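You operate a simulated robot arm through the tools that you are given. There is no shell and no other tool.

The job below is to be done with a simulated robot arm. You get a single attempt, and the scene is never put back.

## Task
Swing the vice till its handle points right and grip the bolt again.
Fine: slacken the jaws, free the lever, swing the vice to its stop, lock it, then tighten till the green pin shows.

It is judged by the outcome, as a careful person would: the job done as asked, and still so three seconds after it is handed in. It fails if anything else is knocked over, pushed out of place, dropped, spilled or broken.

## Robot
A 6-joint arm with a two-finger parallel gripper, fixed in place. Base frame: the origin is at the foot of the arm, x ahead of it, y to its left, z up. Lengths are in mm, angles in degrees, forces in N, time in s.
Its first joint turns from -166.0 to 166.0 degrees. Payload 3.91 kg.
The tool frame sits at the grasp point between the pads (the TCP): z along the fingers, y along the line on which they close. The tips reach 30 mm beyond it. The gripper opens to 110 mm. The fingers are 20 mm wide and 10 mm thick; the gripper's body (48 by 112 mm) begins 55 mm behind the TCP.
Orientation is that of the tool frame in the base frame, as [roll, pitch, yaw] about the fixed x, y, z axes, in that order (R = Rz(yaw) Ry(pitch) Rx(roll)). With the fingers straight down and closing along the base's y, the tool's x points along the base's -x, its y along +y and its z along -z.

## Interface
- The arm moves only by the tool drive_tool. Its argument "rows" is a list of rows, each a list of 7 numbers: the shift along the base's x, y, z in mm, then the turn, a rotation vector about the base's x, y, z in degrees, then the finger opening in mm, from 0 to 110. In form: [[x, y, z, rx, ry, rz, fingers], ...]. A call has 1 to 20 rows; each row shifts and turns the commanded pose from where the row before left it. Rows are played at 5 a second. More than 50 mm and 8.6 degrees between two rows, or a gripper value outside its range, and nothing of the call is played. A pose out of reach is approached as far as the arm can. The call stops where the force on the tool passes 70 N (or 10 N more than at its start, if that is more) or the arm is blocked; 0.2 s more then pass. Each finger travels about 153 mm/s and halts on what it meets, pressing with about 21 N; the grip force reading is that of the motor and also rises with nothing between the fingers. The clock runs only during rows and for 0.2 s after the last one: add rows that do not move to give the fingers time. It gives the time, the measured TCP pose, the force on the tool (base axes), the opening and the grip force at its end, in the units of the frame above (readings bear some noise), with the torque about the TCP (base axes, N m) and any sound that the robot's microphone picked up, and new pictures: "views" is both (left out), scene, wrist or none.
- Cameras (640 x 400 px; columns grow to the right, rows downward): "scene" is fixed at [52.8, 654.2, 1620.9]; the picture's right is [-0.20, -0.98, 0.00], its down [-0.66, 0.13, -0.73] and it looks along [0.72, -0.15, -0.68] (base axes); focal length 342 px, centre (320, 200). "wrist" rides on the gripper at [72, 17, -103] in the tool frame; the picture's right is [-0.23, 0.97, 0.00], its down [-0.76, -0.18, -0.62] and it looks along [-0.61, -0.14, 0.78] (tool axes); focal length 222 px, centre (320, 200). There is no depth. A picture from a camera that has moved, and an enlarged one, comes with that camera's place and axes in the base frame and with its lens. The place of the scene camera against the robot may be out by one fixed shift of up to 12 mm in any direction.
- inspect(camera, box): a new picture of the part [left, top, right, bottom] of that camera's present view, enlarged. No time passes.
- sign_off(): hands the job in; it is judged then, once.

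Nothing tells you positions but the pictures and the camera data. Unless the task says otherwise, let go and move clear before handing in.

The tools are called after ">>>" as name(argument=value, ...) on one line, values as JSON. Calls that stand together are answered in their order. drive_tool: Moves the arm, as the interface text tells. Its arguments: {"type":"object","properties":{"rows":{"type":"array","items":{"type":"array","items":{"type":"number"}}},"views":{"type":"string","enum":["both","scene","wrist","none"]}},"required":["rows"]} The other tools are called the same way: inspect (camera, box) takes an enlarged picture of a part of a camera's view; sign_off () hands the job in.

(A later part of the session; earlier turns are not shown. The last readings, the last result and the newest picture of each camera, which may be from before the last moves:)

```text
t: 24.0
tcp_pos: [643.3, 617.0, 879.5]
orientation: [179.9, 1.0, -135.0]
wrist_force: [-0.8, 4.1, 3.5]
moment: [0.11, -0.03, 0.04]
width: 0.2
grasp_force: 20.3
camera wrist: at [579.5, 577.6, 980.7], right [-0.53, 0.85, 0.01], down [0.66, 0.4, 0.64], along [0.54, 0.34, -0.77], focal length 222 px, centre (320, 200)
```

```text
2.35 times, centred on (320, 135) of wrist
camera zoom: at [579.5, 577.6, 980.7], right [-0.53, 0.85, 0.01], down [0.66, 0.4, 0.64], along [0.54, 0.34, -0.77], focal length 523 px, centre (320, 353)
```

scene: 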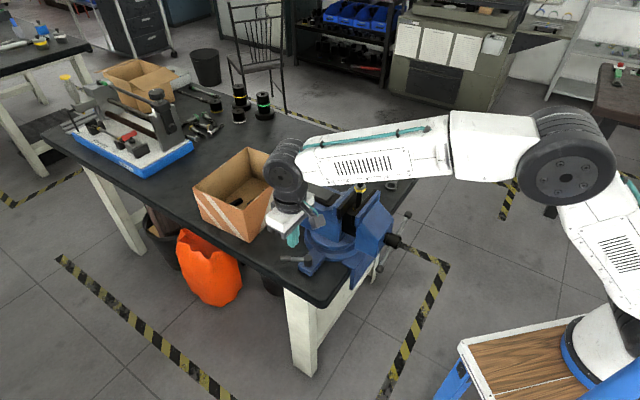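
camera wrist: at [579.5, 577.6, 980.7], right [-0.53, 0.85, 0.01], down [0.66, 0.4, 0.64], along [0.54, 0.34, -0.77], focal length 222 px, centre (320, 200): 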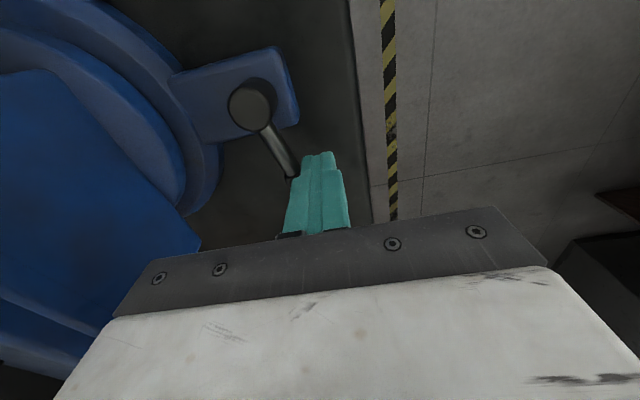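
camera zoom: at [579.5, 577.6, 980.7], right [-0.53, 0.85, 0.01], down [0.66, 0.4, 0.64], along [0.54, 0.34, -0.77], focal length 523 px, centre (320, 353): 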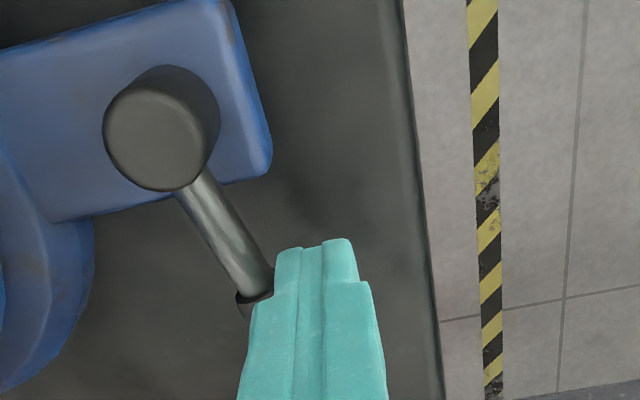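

>>> drive_tool(rows=[[4, 0, 0, 0, 0, 0, 0], [4, -1, 0, 0, 0, 0, 0], [4, -1, 0, 0, 0, 0, 0], [4, -2, 0, 0, 0, 0, 0], [3, -2, 0, 0, 0, 0, 0], [0, 0, 0, 0, 0, 0, 0]], views="wrist")

>>> inspect(camera="wrist", box=[200, 50, 440, 220])

```text
t: 25.4
tcp_pos: [659.0, 613.5, 879.0]
orientation: [179.8, 0.8, -134.8]
wrist_force: [-23.9, 9.4, -2.6]
moment: [0.29, 0.75, -0.01]
width: 0.0
grasp_force: 21.1
camera wrist: at [595.0, 572.8, 980.7], right [-0.53, 0.85, 0.01], down [0.66, 0.41, 0.63], along [0.53, 0.34, -0.77], focal length 222 px, centre (320, 200)
```

wrist: 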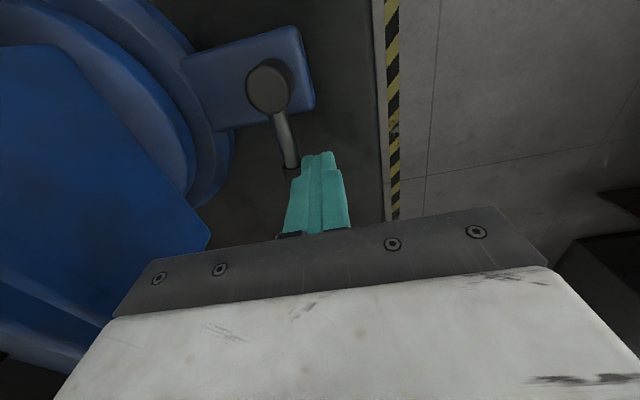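

```text
2.35 times, centred on (320, 135) of wrist
camera zoom: at [595.0, 572.8, 980.7], right [-0.53, 0.85, 0.01], down [0.66, 0.41, 0.63], along [0.53, 0.34, -0.77], focal length 523 px, centre (320, 353)
```

zoom: 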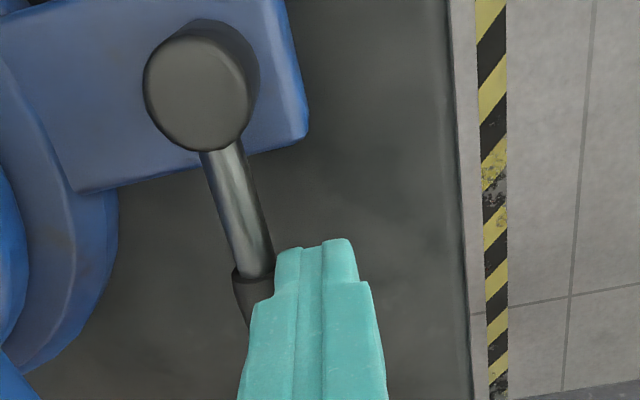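

Resistance is building after about 90° of travel. I'll confirm it is the stop with a small extra push, then retreat.

>>> drive_tool(rows=[[2, -1, 0, 0, 0, 0, 0], [2, -1, 0, 0, 0, 0, 0], [0, 0, 0, 0, 0, 0, 0]], views="none")

>>> drive_tool(rows=[[-10, 4, 0, 0, 0, 0, 0], [-15, 0, 20, 0, 0, 0, 0], [-15, 0, 45, 0, 0, 0, 0], [-15, -10, 45, 0, 0, 0, 0], [-15, -10, 45, 0, 0, 0, 0], [-20, -20, 40, 0, 0, 0, 0], [0, 0, 0, 0, 0, 0, 0]])

>>> inspect(camera="wrist", box=[160, 20, 440, 220])

>>> inspect(camera="scene", box=[270, 160, 430, 290])

```text
t: 26.2
tcp_pos: [659.4, 613.5, 879.5]
orientation: [179.7, 0.7, -134.8]
wrist_force: [-58.4, 14.9, -5.5]
moment: [0.5, 1.84, -0.04]
width: 0.2
grasp_force: 20.9
```

```text
t: 27.8
tcp_pos: [577.4, 573.0, 1074.2]
orientation: [179.9, 0.9, -135.0]
wrist_force: [-0.2, -0.4, 0.0]
moment: [0.0, -0.01, 0.01]
width: 0.1
grasp_force: 21.6
camera wrist: at [513.3, 532.6, 1176.7], right [-0.53, 0.85, 0.01], down [0.66, 0.4, 0.63], along [0.54, 0.34, -0.77], focal length 222 px, centre (320, 200)
```

scene: 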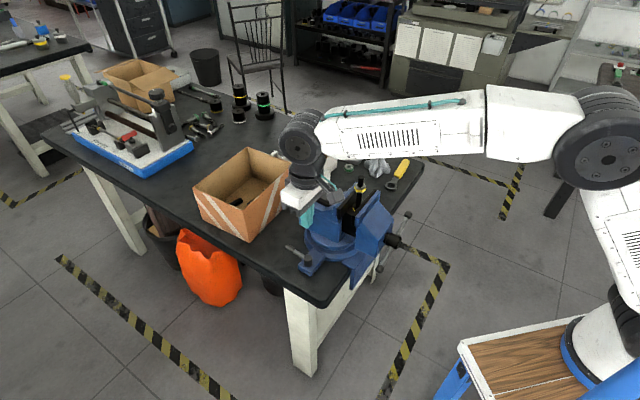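
wrist: 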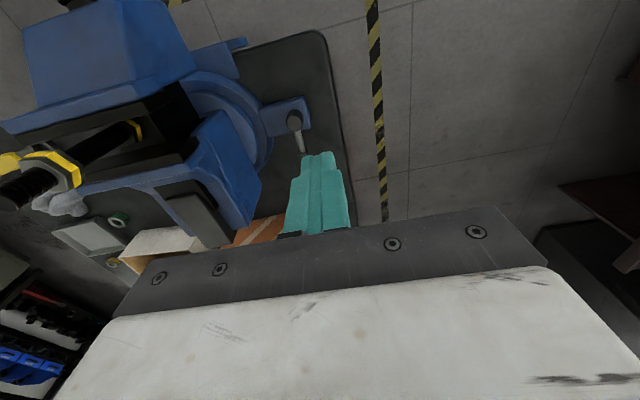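

```text
2.00 times, centred on (300, 120) of wrist
camera zoom: at [513.3, 532.6, 1176.7], right [-0.53, 0.85, 0.01], down [0.66, 0.4, 0.63], along [0.54, 0.34, -0.77], focal length 444 px, centre (360, 360)
```

zoom: 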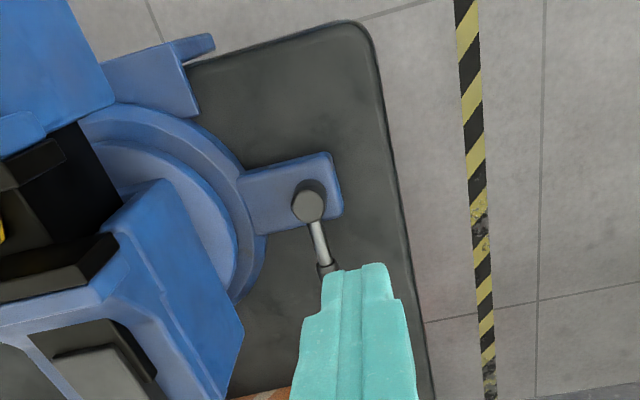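

```text
3.08 times, centred on (350, 225) of scene
camera zoom: at [52.8, 654.2, 1620.9], right [-0.2, -0.98, 0.0], down [-0.66, 0.13, -0.73], along [0.72, -0.15, -0.68], focal length 1054 px, centre (228, 123)
```

zoom: 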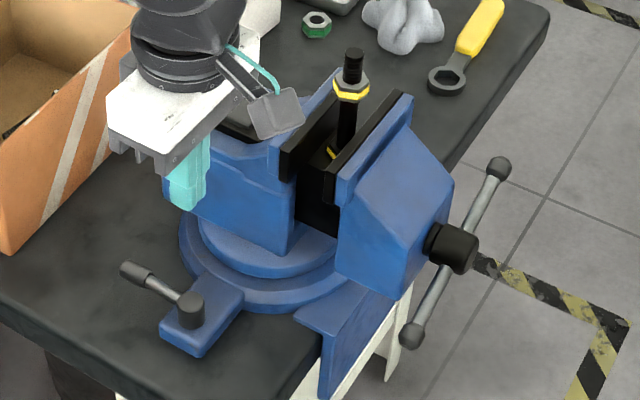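

The lever is against its freed stop and the jaws are slack with the bolt standing. To swing the vice I'll push the side of the moving jaw, so I'll turn the gripper to keep its body clear of the bolt and descend beside the jaw.

>>> drive_tool(rows=[[0, -10, 10, 0, 0, -8, 0], [0, -10, 10, 0, 0, -8, 0], [0, -10, 5, 0, 0, -8, 0], [0, -10, 0, 0, 0, -8, 0], [0, -10, 0, 0, 0, -8, 0], [0, -10, 0, 0, 0, -8, 0], [0, -10, 0, 0, 0, -8, 0], [0, -10, 0, 0, 0, -8, 0], [0, -10, 0, 0, 0, -8, 0], [0, -10, 0, 0, 0, -8, 0], [0, -10, 0, 0, 0, -8, 0], [0, -8, 0, 0, 0, 0, 0], [0, 0, 0, 0, 0, 0, 0]])

>>> inspect(camera="wrist", box=[160, 20, 480, 220])

```text
t: 30.6
tcp_pos: [575.6, 455.7, 1099.3]
orientation: [179.8, 0.9, 136.9]
wrist_force: [0.5, -0.4, 0.0]
moment: [0.0, 0.0, 0.0]
width: 0.0
grasp_force: 21.1
camera wrist: at [532.9, 518.9, 1200.6], right [0.83, 0.56, 0.01], down [0.43, -0.64, 0.63], along [0.36, -0.52, -0.77], focal length 222 px, centre (320, 200)
```

scene: 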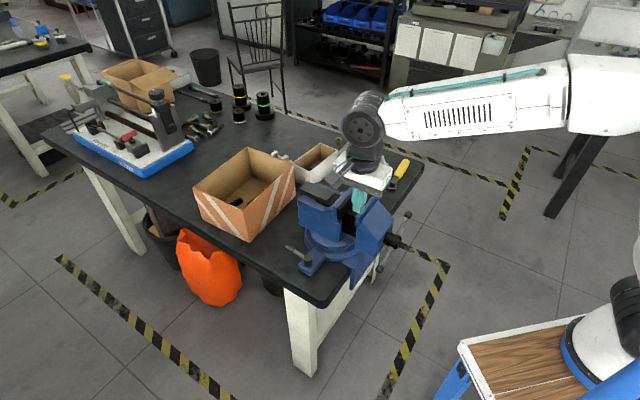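
wrist: 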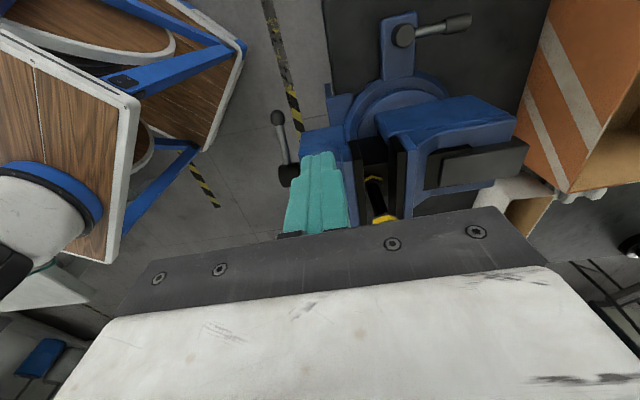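

```text
2.00 times, centred on (320, 120) of wrist
camera zoom: at [532.9, 518.9, 1200.6], right [0.83, 0.56, 0.01], down [0.43, -0.64, 0.63], along [0.36, -0.52, -0.77], focal length 444 px, centre (320, 360)
```

zoom: 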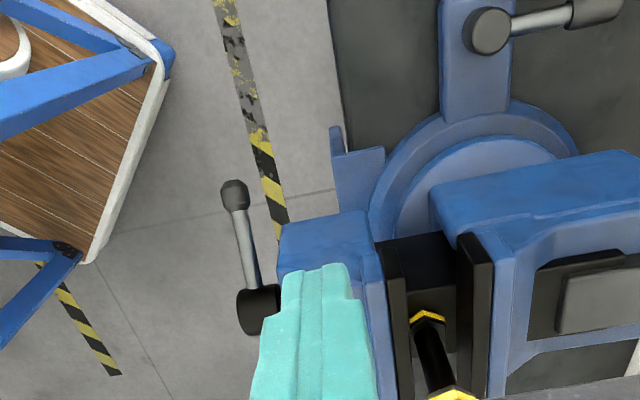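

From here the swivel pivot works out at about (735,465), with the vice axis at 45° and the tab square to it. I'll descend beside the moving jaw and approach its side face gently.

>>> drive_tool(rows=[[0, 0, -45, 0, 0, 0, 0], [0, 0, -45, 0, 0, 0, 0], [0, 0, -45, 0, 0, 0, 0], [7, -7, 0, 0, 0, 0, 0], [7, -7, 0, 0, 0, 0, 0], [3, -3, 0, 0, 0, 0, 0], [0, 0, 0, 0, 0, 0, 0]])

>>> inspect(camera="wrist", box=[160, 20, 480, 220])

```text
t: 32.2
tcp_pos: [592.8, 439.1, 965.6]
orientation: [179.9, 0.9, 137.0]
wrist_force: [0.3, -0.2, 0.1]
moment: [-0.01, -0.01, 0.01]
width: 0.2
grasp_force: 21.5
camera wrist: at [549.8, 502.4, 1066.0], right [0.83, 0.56, 0.01], down [0.43, -0.64, 0.63], along [0.36, -0.52, -0.77], focal length 222 px, centre (320, 200)
```

scene: 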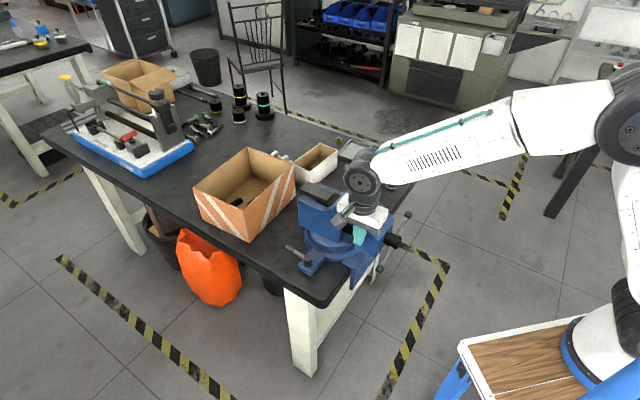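
wrist: 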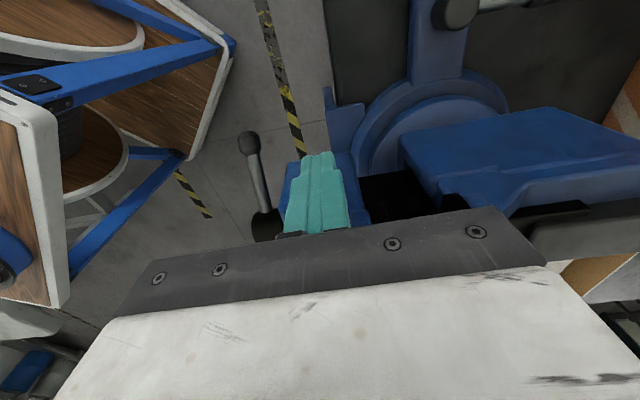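

```text
2.00 times, centred on (320, 120) of wrist
camera zoom: at [549.8, 502.4, 1066.0], right [0.83, 0.56, 0.01], down [0.43, -0.64, 0.63], along [0.36, -0.52, -0.77], focal length 444 px, centre (320, 360)
```

zoom: 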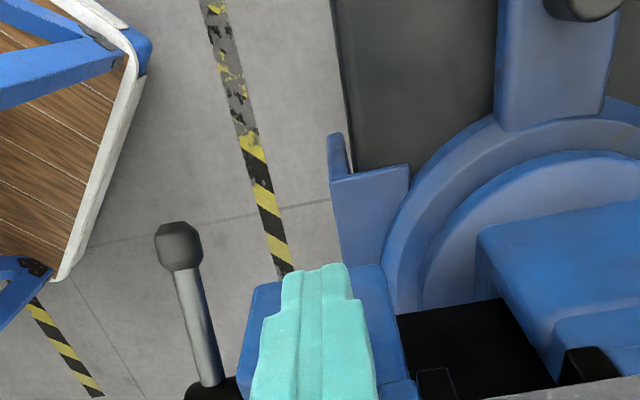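

>>> drive_tool(rows=[[2, -2, -4, 0, 0, 0, 0], [2, -2, 0, 0, 0, 0, 0], [2, -2, 0, 0, 0, 0, 0], [2, -2, 0, 0, 0, 0, 0], [2, -2, 0, 0, 0, 0, 0], [2, -2, 0, 0, 0, 0, 0], [0, 0, 0, 0, 0, 0, 0]], views="wrist")

```text
t: 33.8
tcp_pos: [604.6, 426.6, 958.6]
orientation: [179.9, 0.8, 137.1]
wrist_force: [0.4, -0.5, 0.0]
moment: [0.03, 0.02, 0.0]
width: 0.1
grasp_force: 20.5
camera wrist: at [562.2, 489.8, 1061.5], right [0.83, 0.56, 0.01], down [0.43, -0.64, 0.63], along [0.36, -0.52, -0.77], focal length 222 px, centre (320, 200)
```

wrist: 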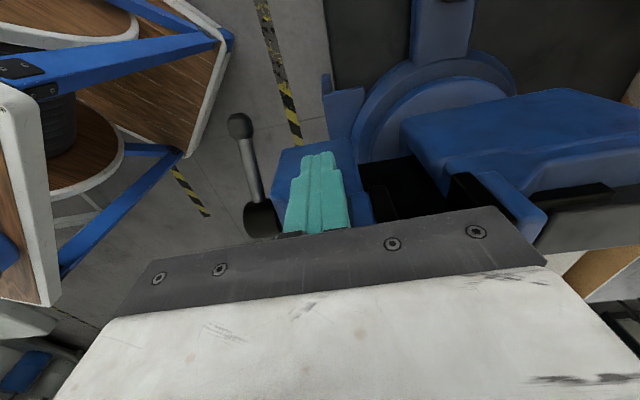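

>>> drive_tool(rows=[[2, -2, 0, 0, 0, 0, 0], [2, -2, 0, 0, 0, 0, 0], [2, -2, 0, 0, 0, 0, 0], [2, -2, 0, 0, 0, 0, 0], [2, -2, 0, 0, 0, 0, 0], [0, 0, 0, 0, 0, 0, 0]])

>>> inspect(camera="wrist", box=[160, 20, 480, 220])

>>> inspect(camera="scene", box=[300, 160, 430, 270])

```text
t: 35.2
tcp_pos: [613.1, 416.4, 960.4]
orientation: [180.0, 0.9, 137.0]
wrist_force: [-28.8, -3.1, -1.7]
moment: [0.34, -0.3, 0.3]
width: 0.0
grasp_force: 21.0
camera wrist: at [570.7, 479.7, 1061.7], right [0.83, 0.56, 0.0], down [0.43, -0.64, 0.64], along [0.36, -0.53, -0.77], focal length 222 px, centre (320, 200)
```

scene: 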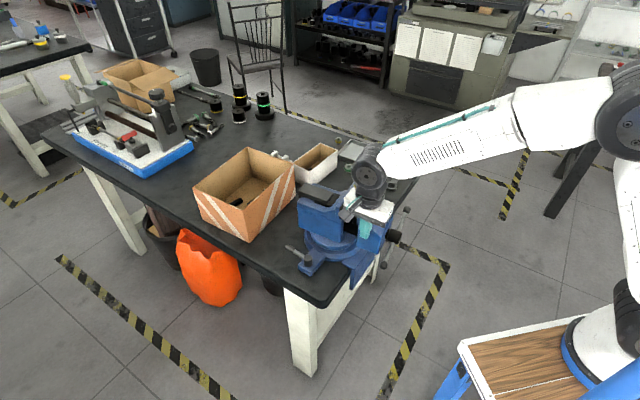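
wrist: 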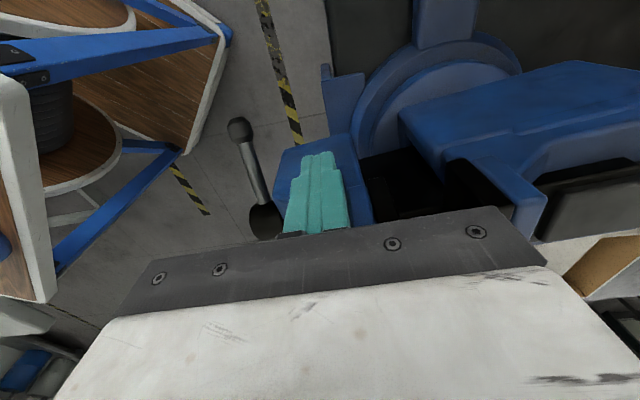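

```text
2.00 times, centred on (320, 120) of wrist
camera zoom: at [570.7, 479.7, 1061.7], right [0.83, 0.56, 0.0], down [0.43, -0.64, 0.64], along [0.36, -0.53, -0.77], focal length 444 px, centre (320, 360)
```

zoom: 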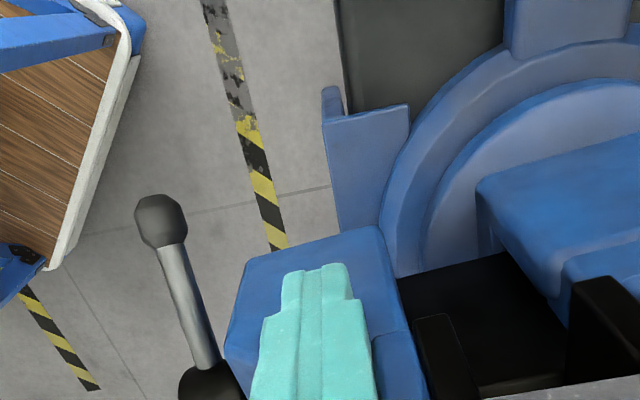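

```text
3.64 times, centred on (365, 215) of scene
camera zoom: at [52.8, 654.2, 1620.9], right [-0.2, -0.98, 0.0], down [-0.66, 0.13, -0.73], along [0.72, -0.15, -0.68], focal length 1246 px, centre (156, 146)
```

zoom: 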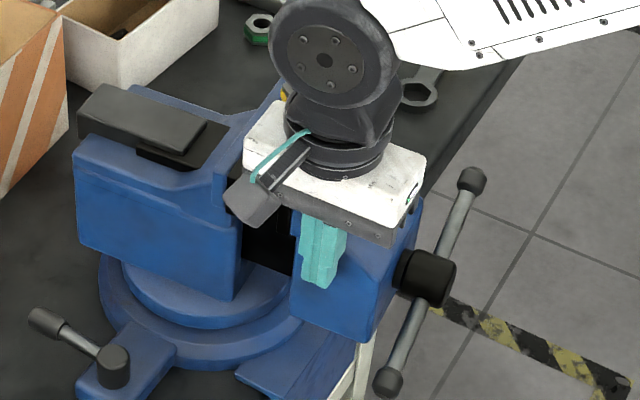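

I have contact with the side of the moving jaw at about 29 N. I'll now push along the arc around the pivot, turning the gripper with it.

>>> drive_tool(rows=[[1.8, -4.2, 0, 0, 0, 2, 0], [1.9, -4.1, 0, 0, 0, 2, 0], [2.1, -4, 0, 0, 0, 2, 0], [2.2, -4, 0, 0, 0, 2, 0], [0, 0, 0, 0, 0, 0, 0]])

>>> inspect(camera="wrist", box=[160, 20, 480, 220])

```text
t: 36.4
tcp_pos: [621.8, 399.6, 960.4]
orientation: [179.9, 0.9, 145.1]
wrist_force: [-29.5, -10.5, -5.5]
moment: [0.32, -0.17, 0.26]
width: 0.1
grasp_force: 21.8
camera wrist: at [571.1, 456.2, 1061.9], right [0.74, 0.67, 0.01], down [0.51, -0.58, 0.64], along [0.43, -0.47, -0.77], focal length 222 px, centre (320, 200)
```

scene: 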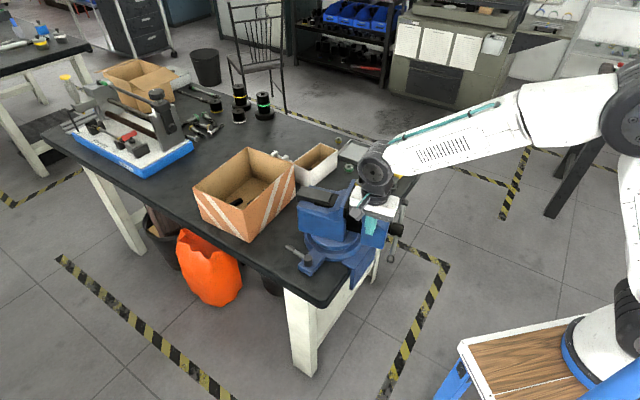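
wrist: 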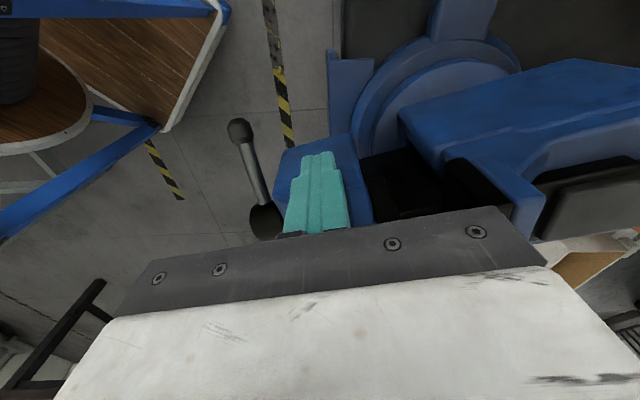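

```text
2.00 times, centred on (320, 120) of wrist
camera zoom: at [571.1, 456.2, 1061.9], right [0.74, 0.67, 0.01], down [0.51, -0.58, 0.64], along [0.43, -0.47, -0.77], focal length 444 px, centre (320, 360)
```

zoom: 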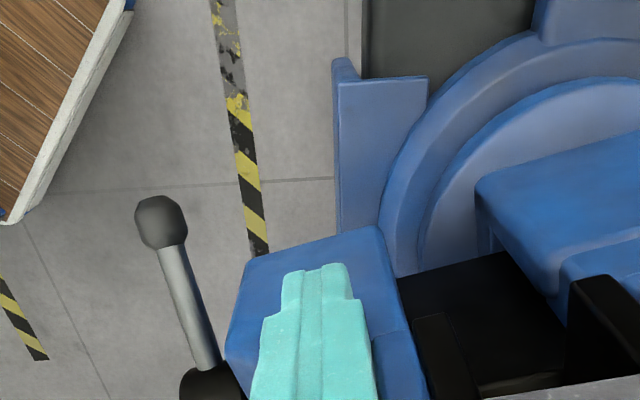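

The vice is swinging with the gripper at a steady 30 N or so. I'll continue along the arc.

>>> drive_tool(rows=[[2.3, -3.8, 0, 0, 0, 2, 0], [2.4, -3.8, 0, 0, 0, 2, 0], [2.6, -3.7, 0, 0, 0, 2, 0], [2.8, -3.6, 0, 0, 0, 2, 0], [2.9, -3.5, 0, 0, 0, 2, 0], [2.9, -3.5, 0, 0, 0, 2, 0], [3.1, -3.3, 0, 0, 0, 2, 0], [3.1, -3.2, 0, 0, 0, 2, 0], [0, 0, 0, 0, 0, 0, 0]])

>>> inspect(camera="wrist", box=[160, 20, 480, 220])

>>> inspect(camera="scene", box=[300, 160, 430, 270])

```text
t: 38.4
tcp_pos: [645.2, 370.2, 961.7]
orientation: [179.9, 1.0, 161.0]
wrist_force: [-22.0, -15.9, -3.6]
moment: [0.3, -0.03, 0.23]
width: 0.0
grasp_force: 20.9
camera wrist: at [580.6, 410.6, 1061.9], right [0.53, 0.85, 0.01], down [0.65, -0.41, 0.64], along [0.54, -0.33, -0.77], focal length 222 px, centre (320, 200)
```

scene: 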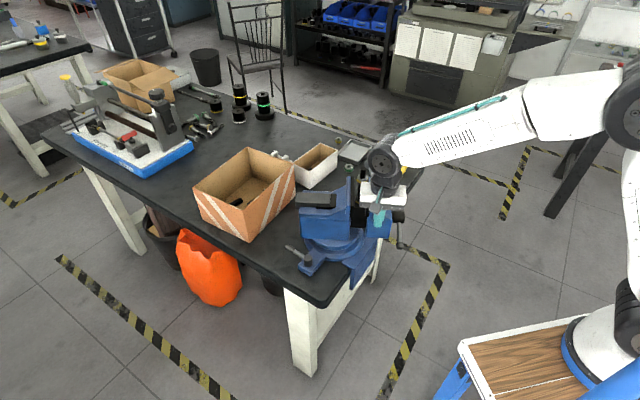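
wrist: 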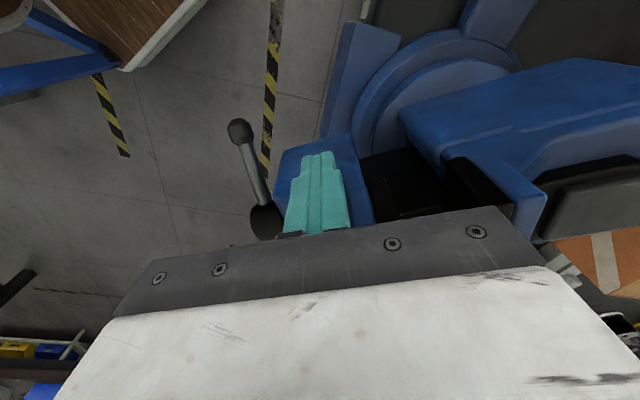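

```text
2.00 times, centred on (320, 120) of wrist
camera zoom: at [580.6, 410.6, 1061.9], right [0.53, 0.85, 0.01], down [0.65, -0.41, 0.64], along [0.54, -0.33, -0.77], focal length 444 px, centre (320, 360)
```

zoom: 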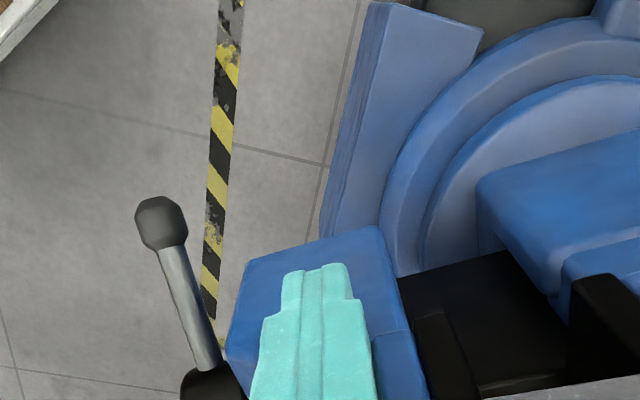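

```text
3.64 times, centred on (365, 215) of scene
camera zoom: at [52.8, 654.2, 1620.9], right [-0.2, -0.98, 0.0], down [-0.66, 0.13, -0.73], along [0.72, -0.15, -0.68], focal length 1246 px, centre (156, 146)
```

zoom: 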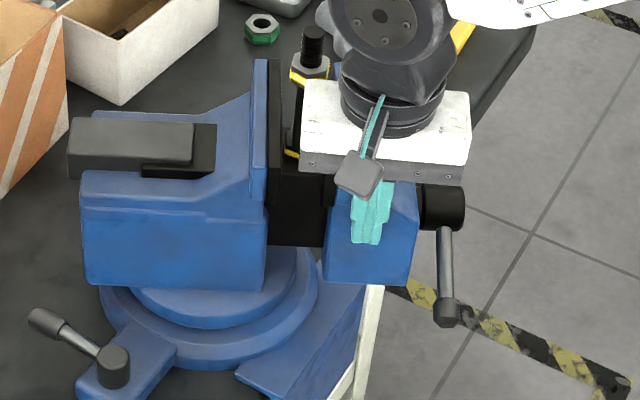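

After about 24° the bolt is still upright. I'll continue until the stop.

>>> drive_tool(rows=[[3.4, -3, 0, 0, 0, 2, 0], [3.4, -3, 0, 0, 0, 2, 0], [3.5, -2.8, 0, 0, 0, 2, 0], [3.6, -2.8, 0, 0, 0, 2, 0], [3.7, -2.5, 0, 0, 0, 2, 0], [3.8, -2.5, 0, 0, 0, 2, 0], [3.9, -2.3, 0, 0, 0, 2, 0], [3.9, -2.2, 0, 0, 0, 2, 0], [0, 0, 0, 0, 0, 0, 0]])

>>> inspect(camera="wrist", box=[160, 20, 480, 220])

>>> inspect(camera="scene", box=[300, 160, 430, 270])

```text
t: 40.2
tcp_pos: [663.6, 352.2, 960.3]
orientation: [-180.0, 0.4, 176.1]
wrist_force: [-41.2, 1.1, 17.5]
moment: [0.07, -0.12, 0.24]
width: 0.3
grasp_force: 20.9
stopped in row 8: the force on the tool passed its limit at 75 N (the readings are from after the stop); the commanded pose is now the measured one
camera wrist: at [593.1, 374.5, 1062.7], right [0.29, 0.96, 0.0], down [0.74, -0.23, 0.63], along [0.6, -0.18, -0.78], focal length 222 px, centre (320, 200)
```

scene: 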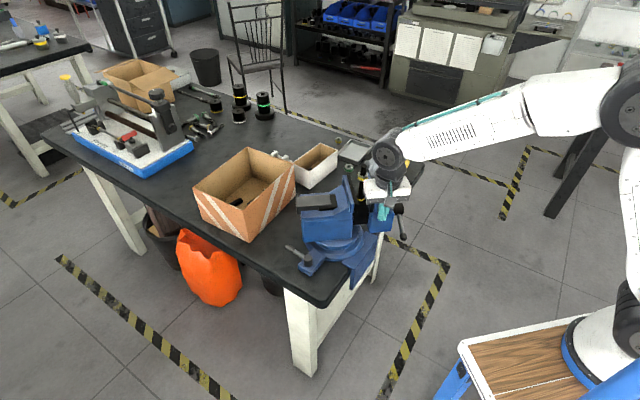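
wrist: 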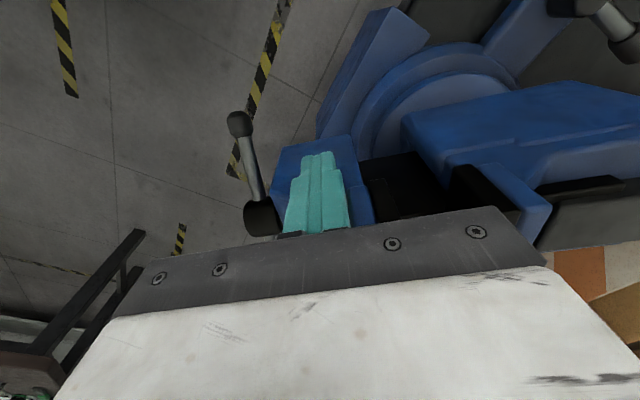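

```text
2.00 times, centred on (320, 120) of wrist
camera zoom: at [593.1, 374.5, 1062.7], right [0.29, 0.96, 0.0], down [0.74, -0.23, 0.63], along [0.6, -0.18, -0.78], focal length 444 px, centre (320, 360)
```

zoom: 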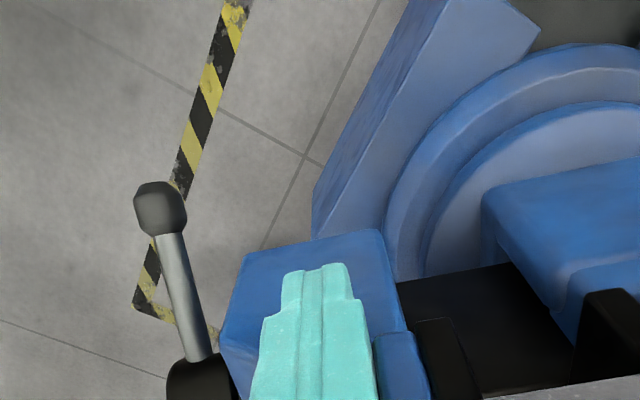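

```text
3.64 times, centred on (365, 215) of scene
camera zoom: at [52.8, 654.2, 1620.9], right [-0.2, -0.98, 0.0], down [-0.66, 0.13, -0.73], along [0.72, -0.15, -0.68], focal length 1246 px, centre (156, 146)
```

zoom: 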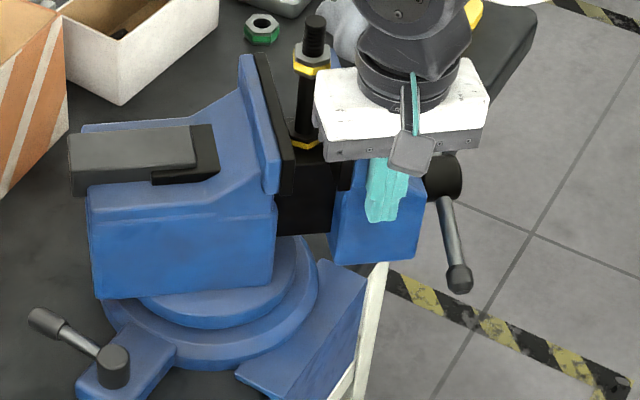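

The swing met a firm resistance with the axis at about 84°. I'll press again straight on to confirm it is the swivel stop and not the finger binding.

>>> drive_tool(rows=[[-3, 0, 0, 0, 0, 0, 0], [-4, 0, 0, 0, 0, 0, 0], [0, 0, 0, 0, 0, 0, 0]], views="none")

>>> drive_tool(rows=[[2, -0.3, 0, 0, 0, 0.4, 0], [2, -0.3, 0, 0, 0, 0.4, 0], [2, -0.3, 0, 0, 0, 0.4, 0], [2, -0.3, 0, 0, 0, 0.4, 0], [2, -0.3, 0, 0, 0, 0.4, 0], [2, -0.3, 0, 0, 0, 0.4, 0], [2, -0.3, 0, 0, 0, 0.4, 0], [2, -0.3, 0, 0, 0, 0.4, 0]], views="both")

```text
t: 41.0
tcp_pos: [662.4, 351.8, 958.4]
orientation: [-180.0, 0.4, 176.0]
wrist_force: [0.7, -1.8, -0.2]
moment: [0.04, 0.02, -0.04]
width: 0.1
grasp_force: 21.0
```

```text
t: 42.3
tcp_pos: [664.8, 351.0, 959.2]
orientation: [-179.6, -0.2, 178.2]
wrist_force: [-45.7, 8.0, 19.0]
moment: [0.05, -0.54, 0.36]
width: 0.0
grasp_force: 21.2
stopped in row 6: the force on the tool passed its limit at 75 N (the readings are from after the stop); the commanded pose is now the measured one
camera wrist: at [593.2, 370.5, 1061.9], right [0.26, 0.97, -0.01], down [0.76, -0.2, 0.62], along [0.6, -0.16, -0.78], focal length 222 px, centre (320, 200)
```

scene: 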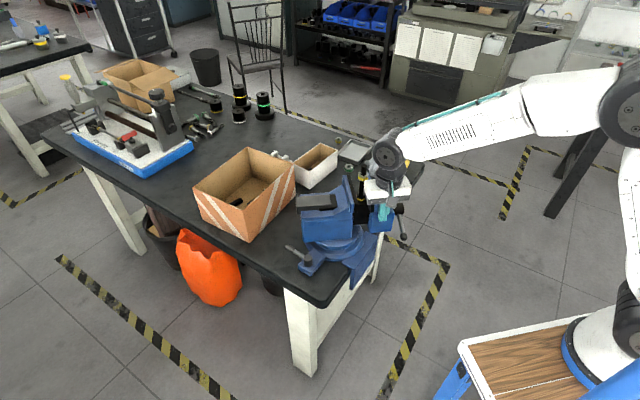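
wrist: 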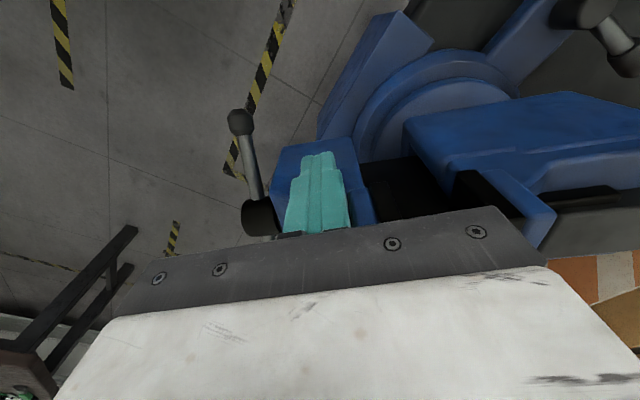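

It stops at the same place under 75 N, so this is a firm stop. I'll back away and check the vice from above.

>>> drive_tool(rows=[[-20, 0, 0, 0, 0, 0, 0], [-25, 0, 10, 0, 0, 0, 0], [-10, 0, 45, 0, 0, 0, 0], [0, 10, 45, 0, 0, 0, 0], [0, 20, 45, 0, 0, 0, 0], [0, 20, 40, 0, 0, 0, 0], [0, 0, 0, 0, 0, 0, 0]])

>>> inspect(camera="wrist", box=[200, 20, 520, 220])

>>> inspect(camera="scene", box=[280, 160, 430, 280])

```text
t: 43.9
tcp_pos: [613.2, 398.8, 1142.1]
orientation: [-179.7, -0.1, 178.1]
wrist_force: [0.5, -0.2, 0.5]
moment: [0.03, -0.02, 0.03]
width: 0.1
grasp_force: 21.0
camera wrist: at [541.7, 419.9, 1245.4], right [0.26, 0.97, 0.0], down [0.76, -0.2, 0.62], along [0.6, -0.17, -0.78], focal length 222 px, centre (320, 200)
```

scene: 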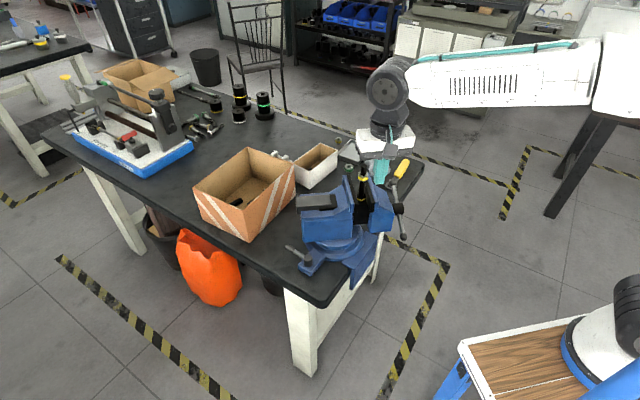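
wrist: 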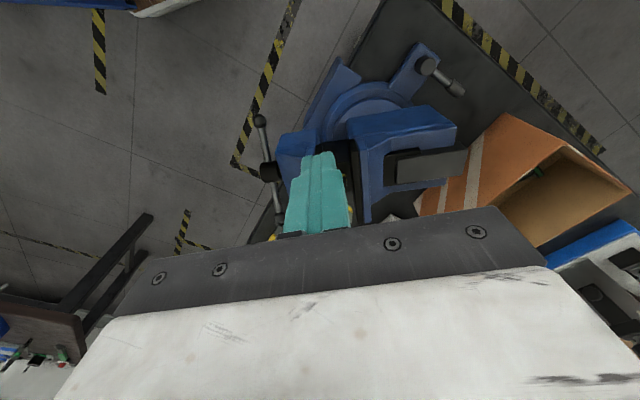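

```text
2.00 times, centred on (360, 120) of wrist
camera zoom: at [541.7, 419.9, 1245.4], right [0.26, 0.97, 0.0], down [0.76, -0.2, 0.62], along [0.6, -0.17, -0.78], focal length 444 px, centre (240, 360)
```

zoom: 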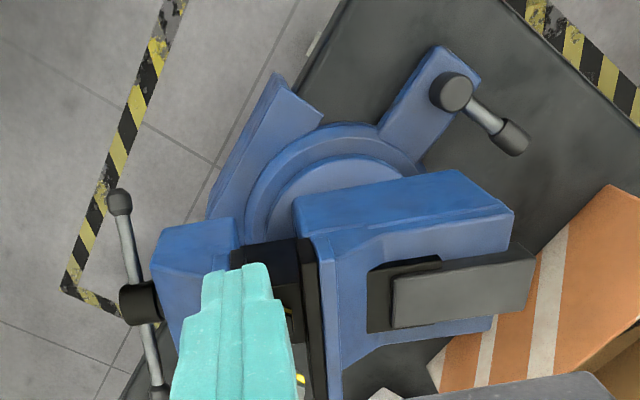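

```text
3.33 times, centred on (355, 220) of scene
camera zoom: at [52.8, 654.2, 1620.9], right [-0.2, -0.98, 0.0], down [-0.66, 0.13, -0.73], along [0.72, -0.15, -0.68], focal length 1142 px, centre (203, 133)
```

zoom: 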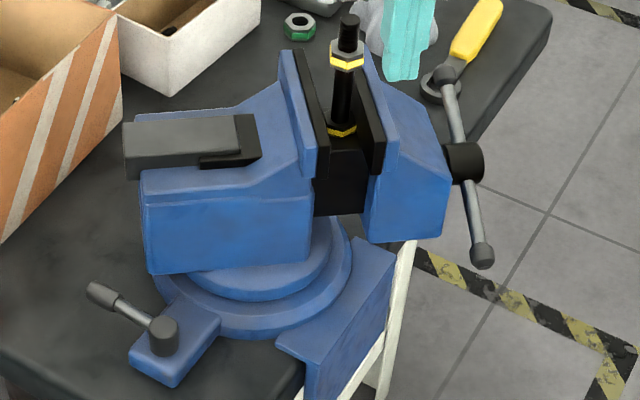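

The vice axis now sits at about 88–90°, with the handle pointing to -y and the bolt still between the jaws. Next I'll lock it: turn the gripper, travel high around to the far side of the lever, and tilt slightly so the gripper body clears the rear of the vice.

>>> drive_tool(rows=[[0, 25, 0, 0, 0, -8.2, 0], [0, 25, 0, 0, 0, -8.2, 0], [5, 25, 0, 0, 0, -8.2, 0], [5, 25, 0, 0, 0, -8.2, 0], [5, 25, 0, 0, 0, -8.2, 0], [10, 25, 0, 0, 0, -8.2, 0], [10, 20, 0, 0, 0, -8.2, 0], [15, 20, 0, 0, 0, -8.2, 0], [15, 10, 0, 0, 0, -8.2, 0], [15, 5, 0, 0, 0, -8.2, 0], [20, 2, 0, 0, 0, -8.2, 0], [0, 0, -20, -5, 0, 0, 0], [0, 0, -20, -5, 0, 0, 0], [0, 0, 0, 0, 0, 0, 0]])

>>> inspect(camera="wrist", box=[160, 20, 480, 220])

```text
t: 46.9
tcp_pos: [708.2, 599.6, 1098.4]
orientation: [179.8, 10.0, 87.9]
wrist_force: [-0.2, 0.1, -0.1]
moment: [0.0, -0.02, 0.02]
width: 0.0
grasp_force: 21.0
out of reach, approached as far as the arm can: row 12, 13
camera wrist: at [728.4, 687.6, 1187.2], right [0.96, -0.26, 0.04], down [-0.2, -0.63, 0.75], along [-0.17, -0.73, -0.66], focal length 222 px, centre (320, 200)
```

scene: 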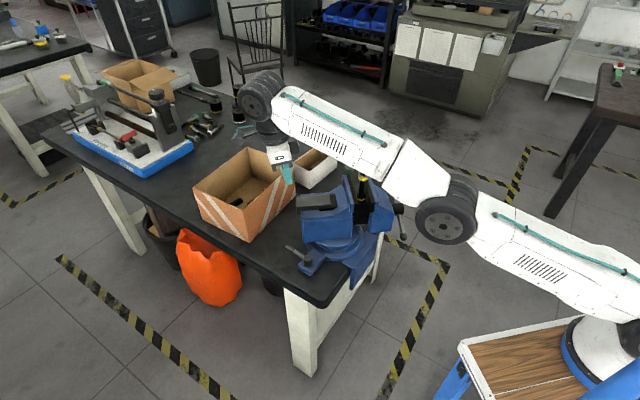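
wrist: 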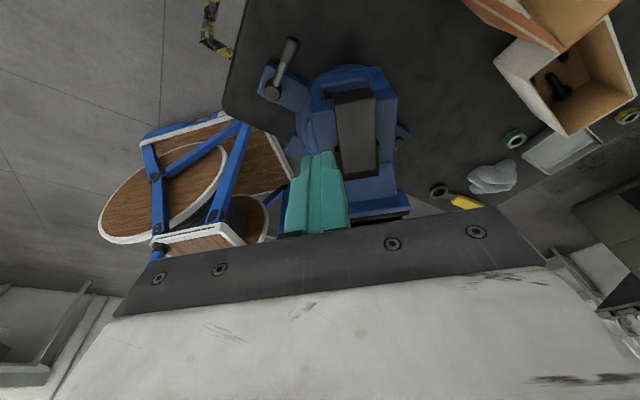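

```text
2.00 times, centred on (320, 120) of wrist
camera zoom: at [728.4, 687.6, 1187.2], right [0.96, -0.26, 0.04], down [-0.2, -0.63, 0.75], along [-0.17, -0.73, -0.66], focal length 444 px, centre (320, 360)
```

zoom: 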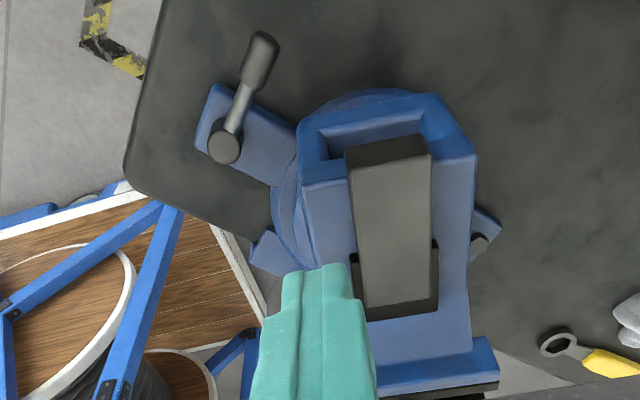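

The lever end is at about (686,618,862), with the rear of the vice close beside it. The arm is near its reach limit up here, so I'll descend in stages with a bit more tilt, staying just beyond the lever tip.

>>> drive_tool(rows=[[0, 3, -40, -5, 0, 0, 0], [0, 0, -45, 0, 0, 0, 0], [0, 0, -40, 0, 0, 0, 0], [0, 0, 0, 0, 0, 0, 0]])

>>> inspect(camera="wrist", box=[160, 20, 480, 220])

>>> inspect(camera="scene", box=[240, 120, 420, 290])

```text
t: 47.9
tcp_pos: [705.5, 599.1, 974.5]
orientation: [179.7, 14.9, 87.7]
wrist_force: [-0.7, -1.0, -0.4]
moment: [0.0, -0.03, 0.01]
width: 0.0
grasp_force: 21.1
out of reach, approached as far as the arm can: row 1
camera wrist: at [725.5, 696.1, 1055.0], right [0.96, -0.26, 0.06], down [-0.2, -0.57, 0.8], along [-0.17, -0.78, -0.6], focal length 222 px, centre (320, 200)
```

scene: 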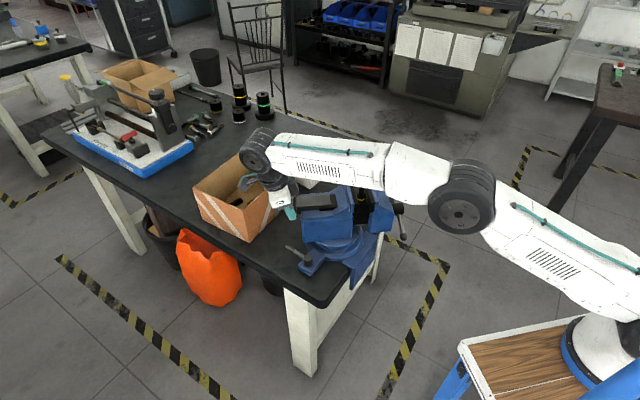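
wrist: 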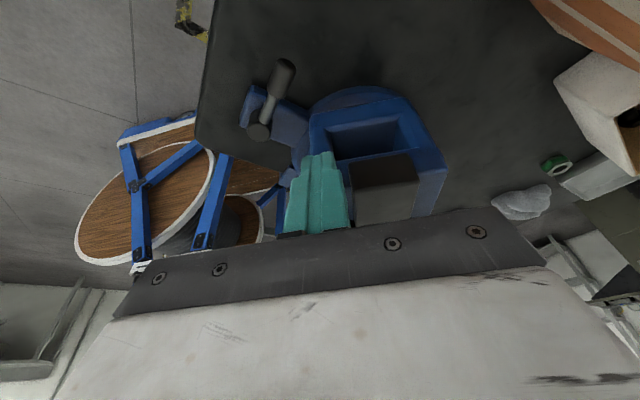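

```text
2.00 times, centred on (320, 120) of wrist
camera zoom: at [725.5, 696.1, 1055.0], right [0.96, -0.26, 0.06], down [-0.2, -0.57, 0.8], along [-0.17, -0.78, -0.6], focal length 444 px, centre (320, 360)
```

zoom: 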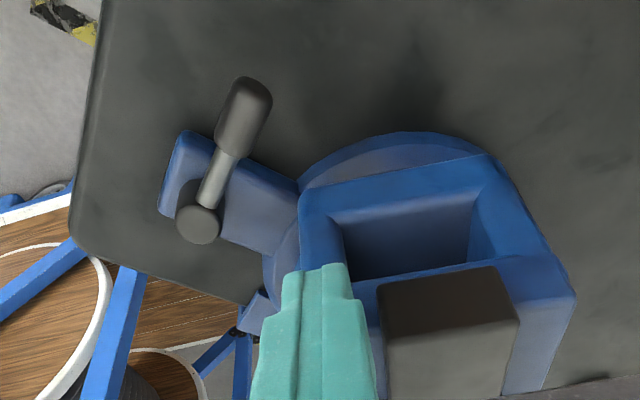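

```text
2.35 times, centred on (330, 205) of scene
camera zoom: at [52.8, 654.2, 1620.9], right [-0.2, -0.98, 0.0], down [-0.66, 0.13, -0.73], along [0.72, -0.15, -0.68], focal length 806 px, centre (296, 188)
```

zoom: 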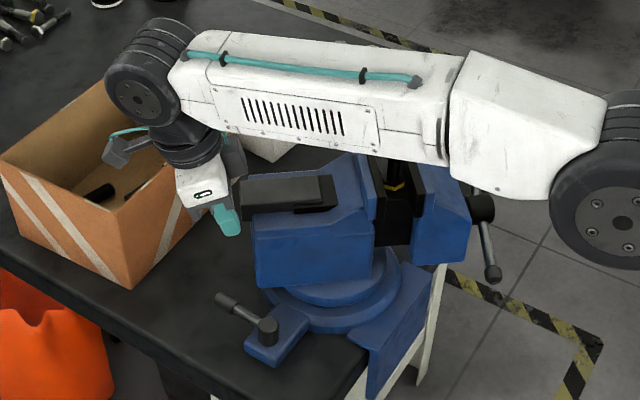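

I've triangulated the anvil end at about (723,570,927), so the gripper body will clear it. I'll shift slightly outward and lower beside the lever tip.

>>> drive_tool(rows=[[8, 8, 0, 0, 0, 0, 0], [0, 0, -40, 0, 0, 0, 0], [0, 0, -30, 0, 0, 0, 0], [0, 0, -24, 0, 0, 0, 0], [0, 0, 0, 0, 0, 0, 0]])

>>> inspect(camera="wrist", box=[160, 20, 480, 220])

>>> inspect(camera="scene", box=[240, 120, 420, 290])

```text
t: 48.9
tcp_pos: [717.4, 609.2, 894.9]
orientation: [178.9, 14.2, 87.6]
wrist_force: [0.2, 0.2, 1.2]
moment: [0.04, -0.03, 0.0]
width: 0.0
grasp_force: 21.0
stopped in row 5: the force on the tool passed its limit at 79 N (the readings are from after the stop); the commanded pose is now the measured one
camera wrist: at [736.4, 704.9, 978.1], right [0.96, -0.26, 0.07], down [-0.21, -0.58, 0.79], along [-0.16, -0.77, -0.61], focal length 222 px, centre (320, 200)
```

scene: 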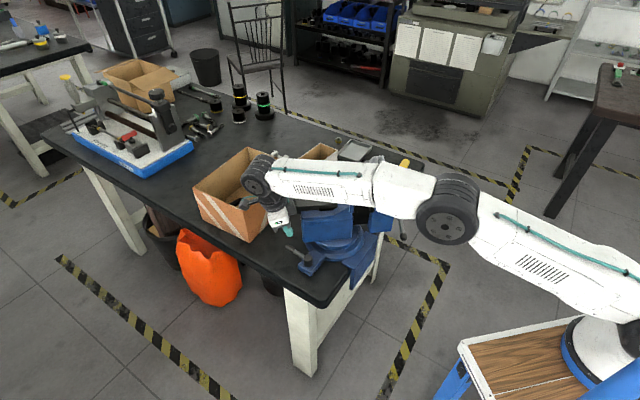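
wrist: 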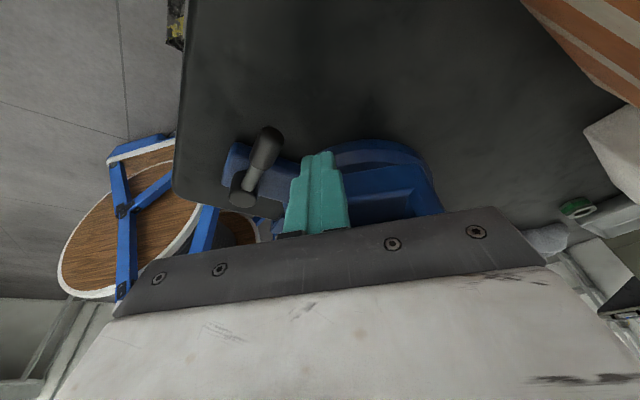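

```text
2.00 times, centred on (320, 120) of wrist
camera zoom: at [736.4, 704.9, 978.1], right [0.96, -0.26, 0.07], down [-0.21, -0.58, 0.79], along [-0.16, -0.77, -0.61], focal length 444 px, centre (320, 360)
```

zoom: 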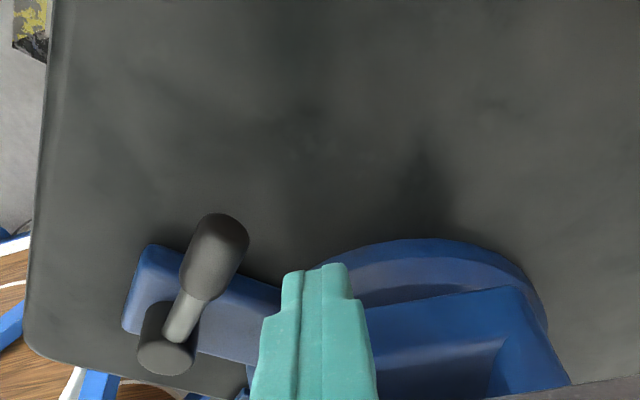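

```text
2.35 times, centred on (330, 205) of scene
camera zoom: at [52.8, 654.2, 1620.9], right [-0.2, -0.98, 0.0], down [-0.66, 0.13, -0.73], along [0.72, -0.15, -0.68], focal length 806 px, centre (296, 188)
```

zoom: 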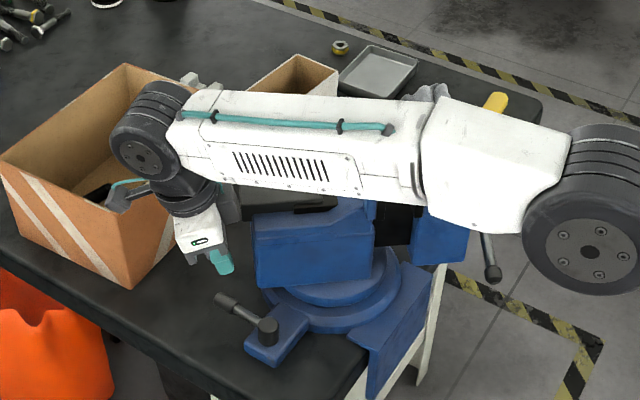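

Something stopped the descent at z of about 895. Most likely the fingertip touched the rear edge of the vice frame, near y 590 and z 866. I'll raise, move 12 mm further out in y and try again.

>>> drive_tool(rows=[[0, 0, 12, 0, 0, 0, 0], [-3, 13, 0, 0, 0, 0, 0], [0, 0, -8, 0, 0, 0, 0], [0, 0, -8, 0, 0, 0, 0], [0, 0, -6, 0, 0, 0, 0], [0, 0, -4, 0, 0, 0, 0], [0, 0, 0, 0, 0, 0, 0]])

>>> inspect(camera="wrist", box=[160, 20, 480, 220])

>>> inspect(camera="scene", box=[180, 120, 360, 290])

```text
t: 50.5
tcp_pos: [713.6, 623.2, 881.7]
orientation: [178.9, 14.2, 87.7]
wrist_force: [0.9, 0.0, -1.1]
moment: [0.04, 0.0, 0.0]
width: 0.1
grasp_force: 21.1
camera wrist: at [732.8, 717.9, 963.5], right [0.96, -0.26, 0.07], down [-0.21, -0.58, 0.79], along [-0.16, -0.77, -0.61], focal length 222 px, centre (320, 200)
```

scene: 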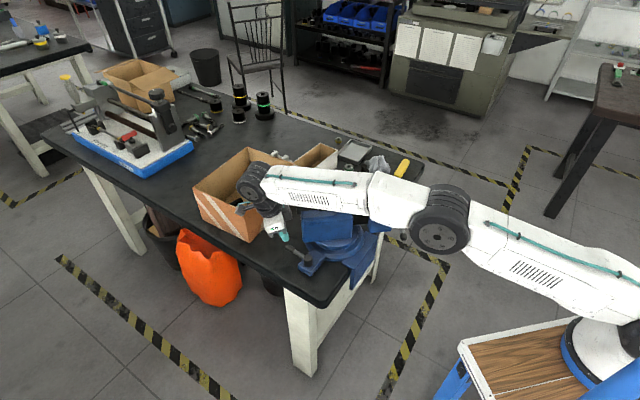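
wrist: 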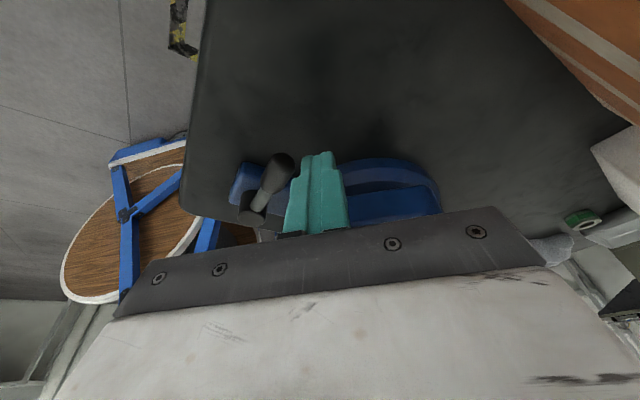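

```text
2.00 times, centred on (320, 120) of wrist
camera zoom: at [732.8, 717.9, 963.5], right [0.96, -0.26, 0.07], down [-0.21, -0.58, 0.79], along [-0.16, -0.77, -0.61], focal length 444 px, centre (320, 360)
```

zoom: 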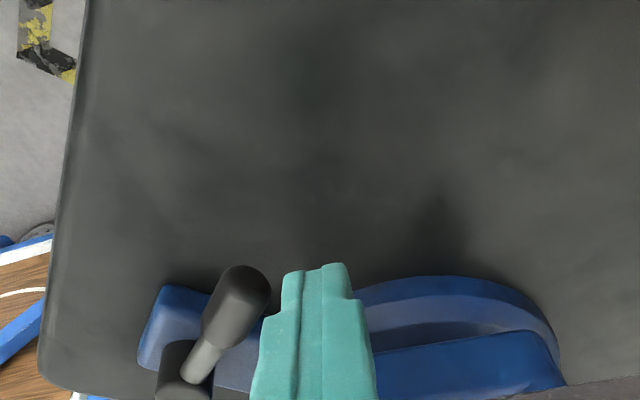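

```text
2.35 times, centred on (270, 205) of scene
camera zoom: at [52.8, 654.2, 1620.9], right [-0.2, -0.98, 0.0], down [-0.66, 0.13, -0.73], along [0.72, -0.15, -0.68], focal length 806 px, centre (438, 188)
```

zoom: 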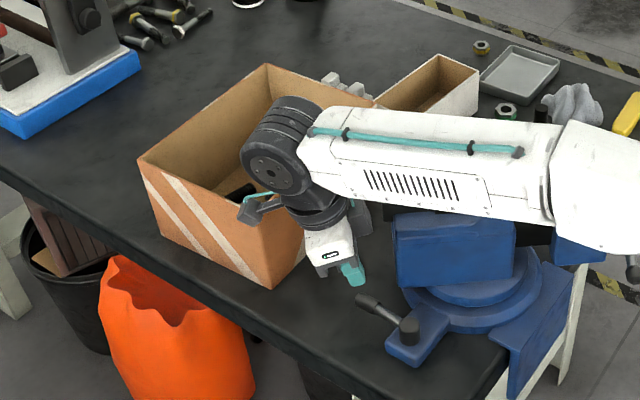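

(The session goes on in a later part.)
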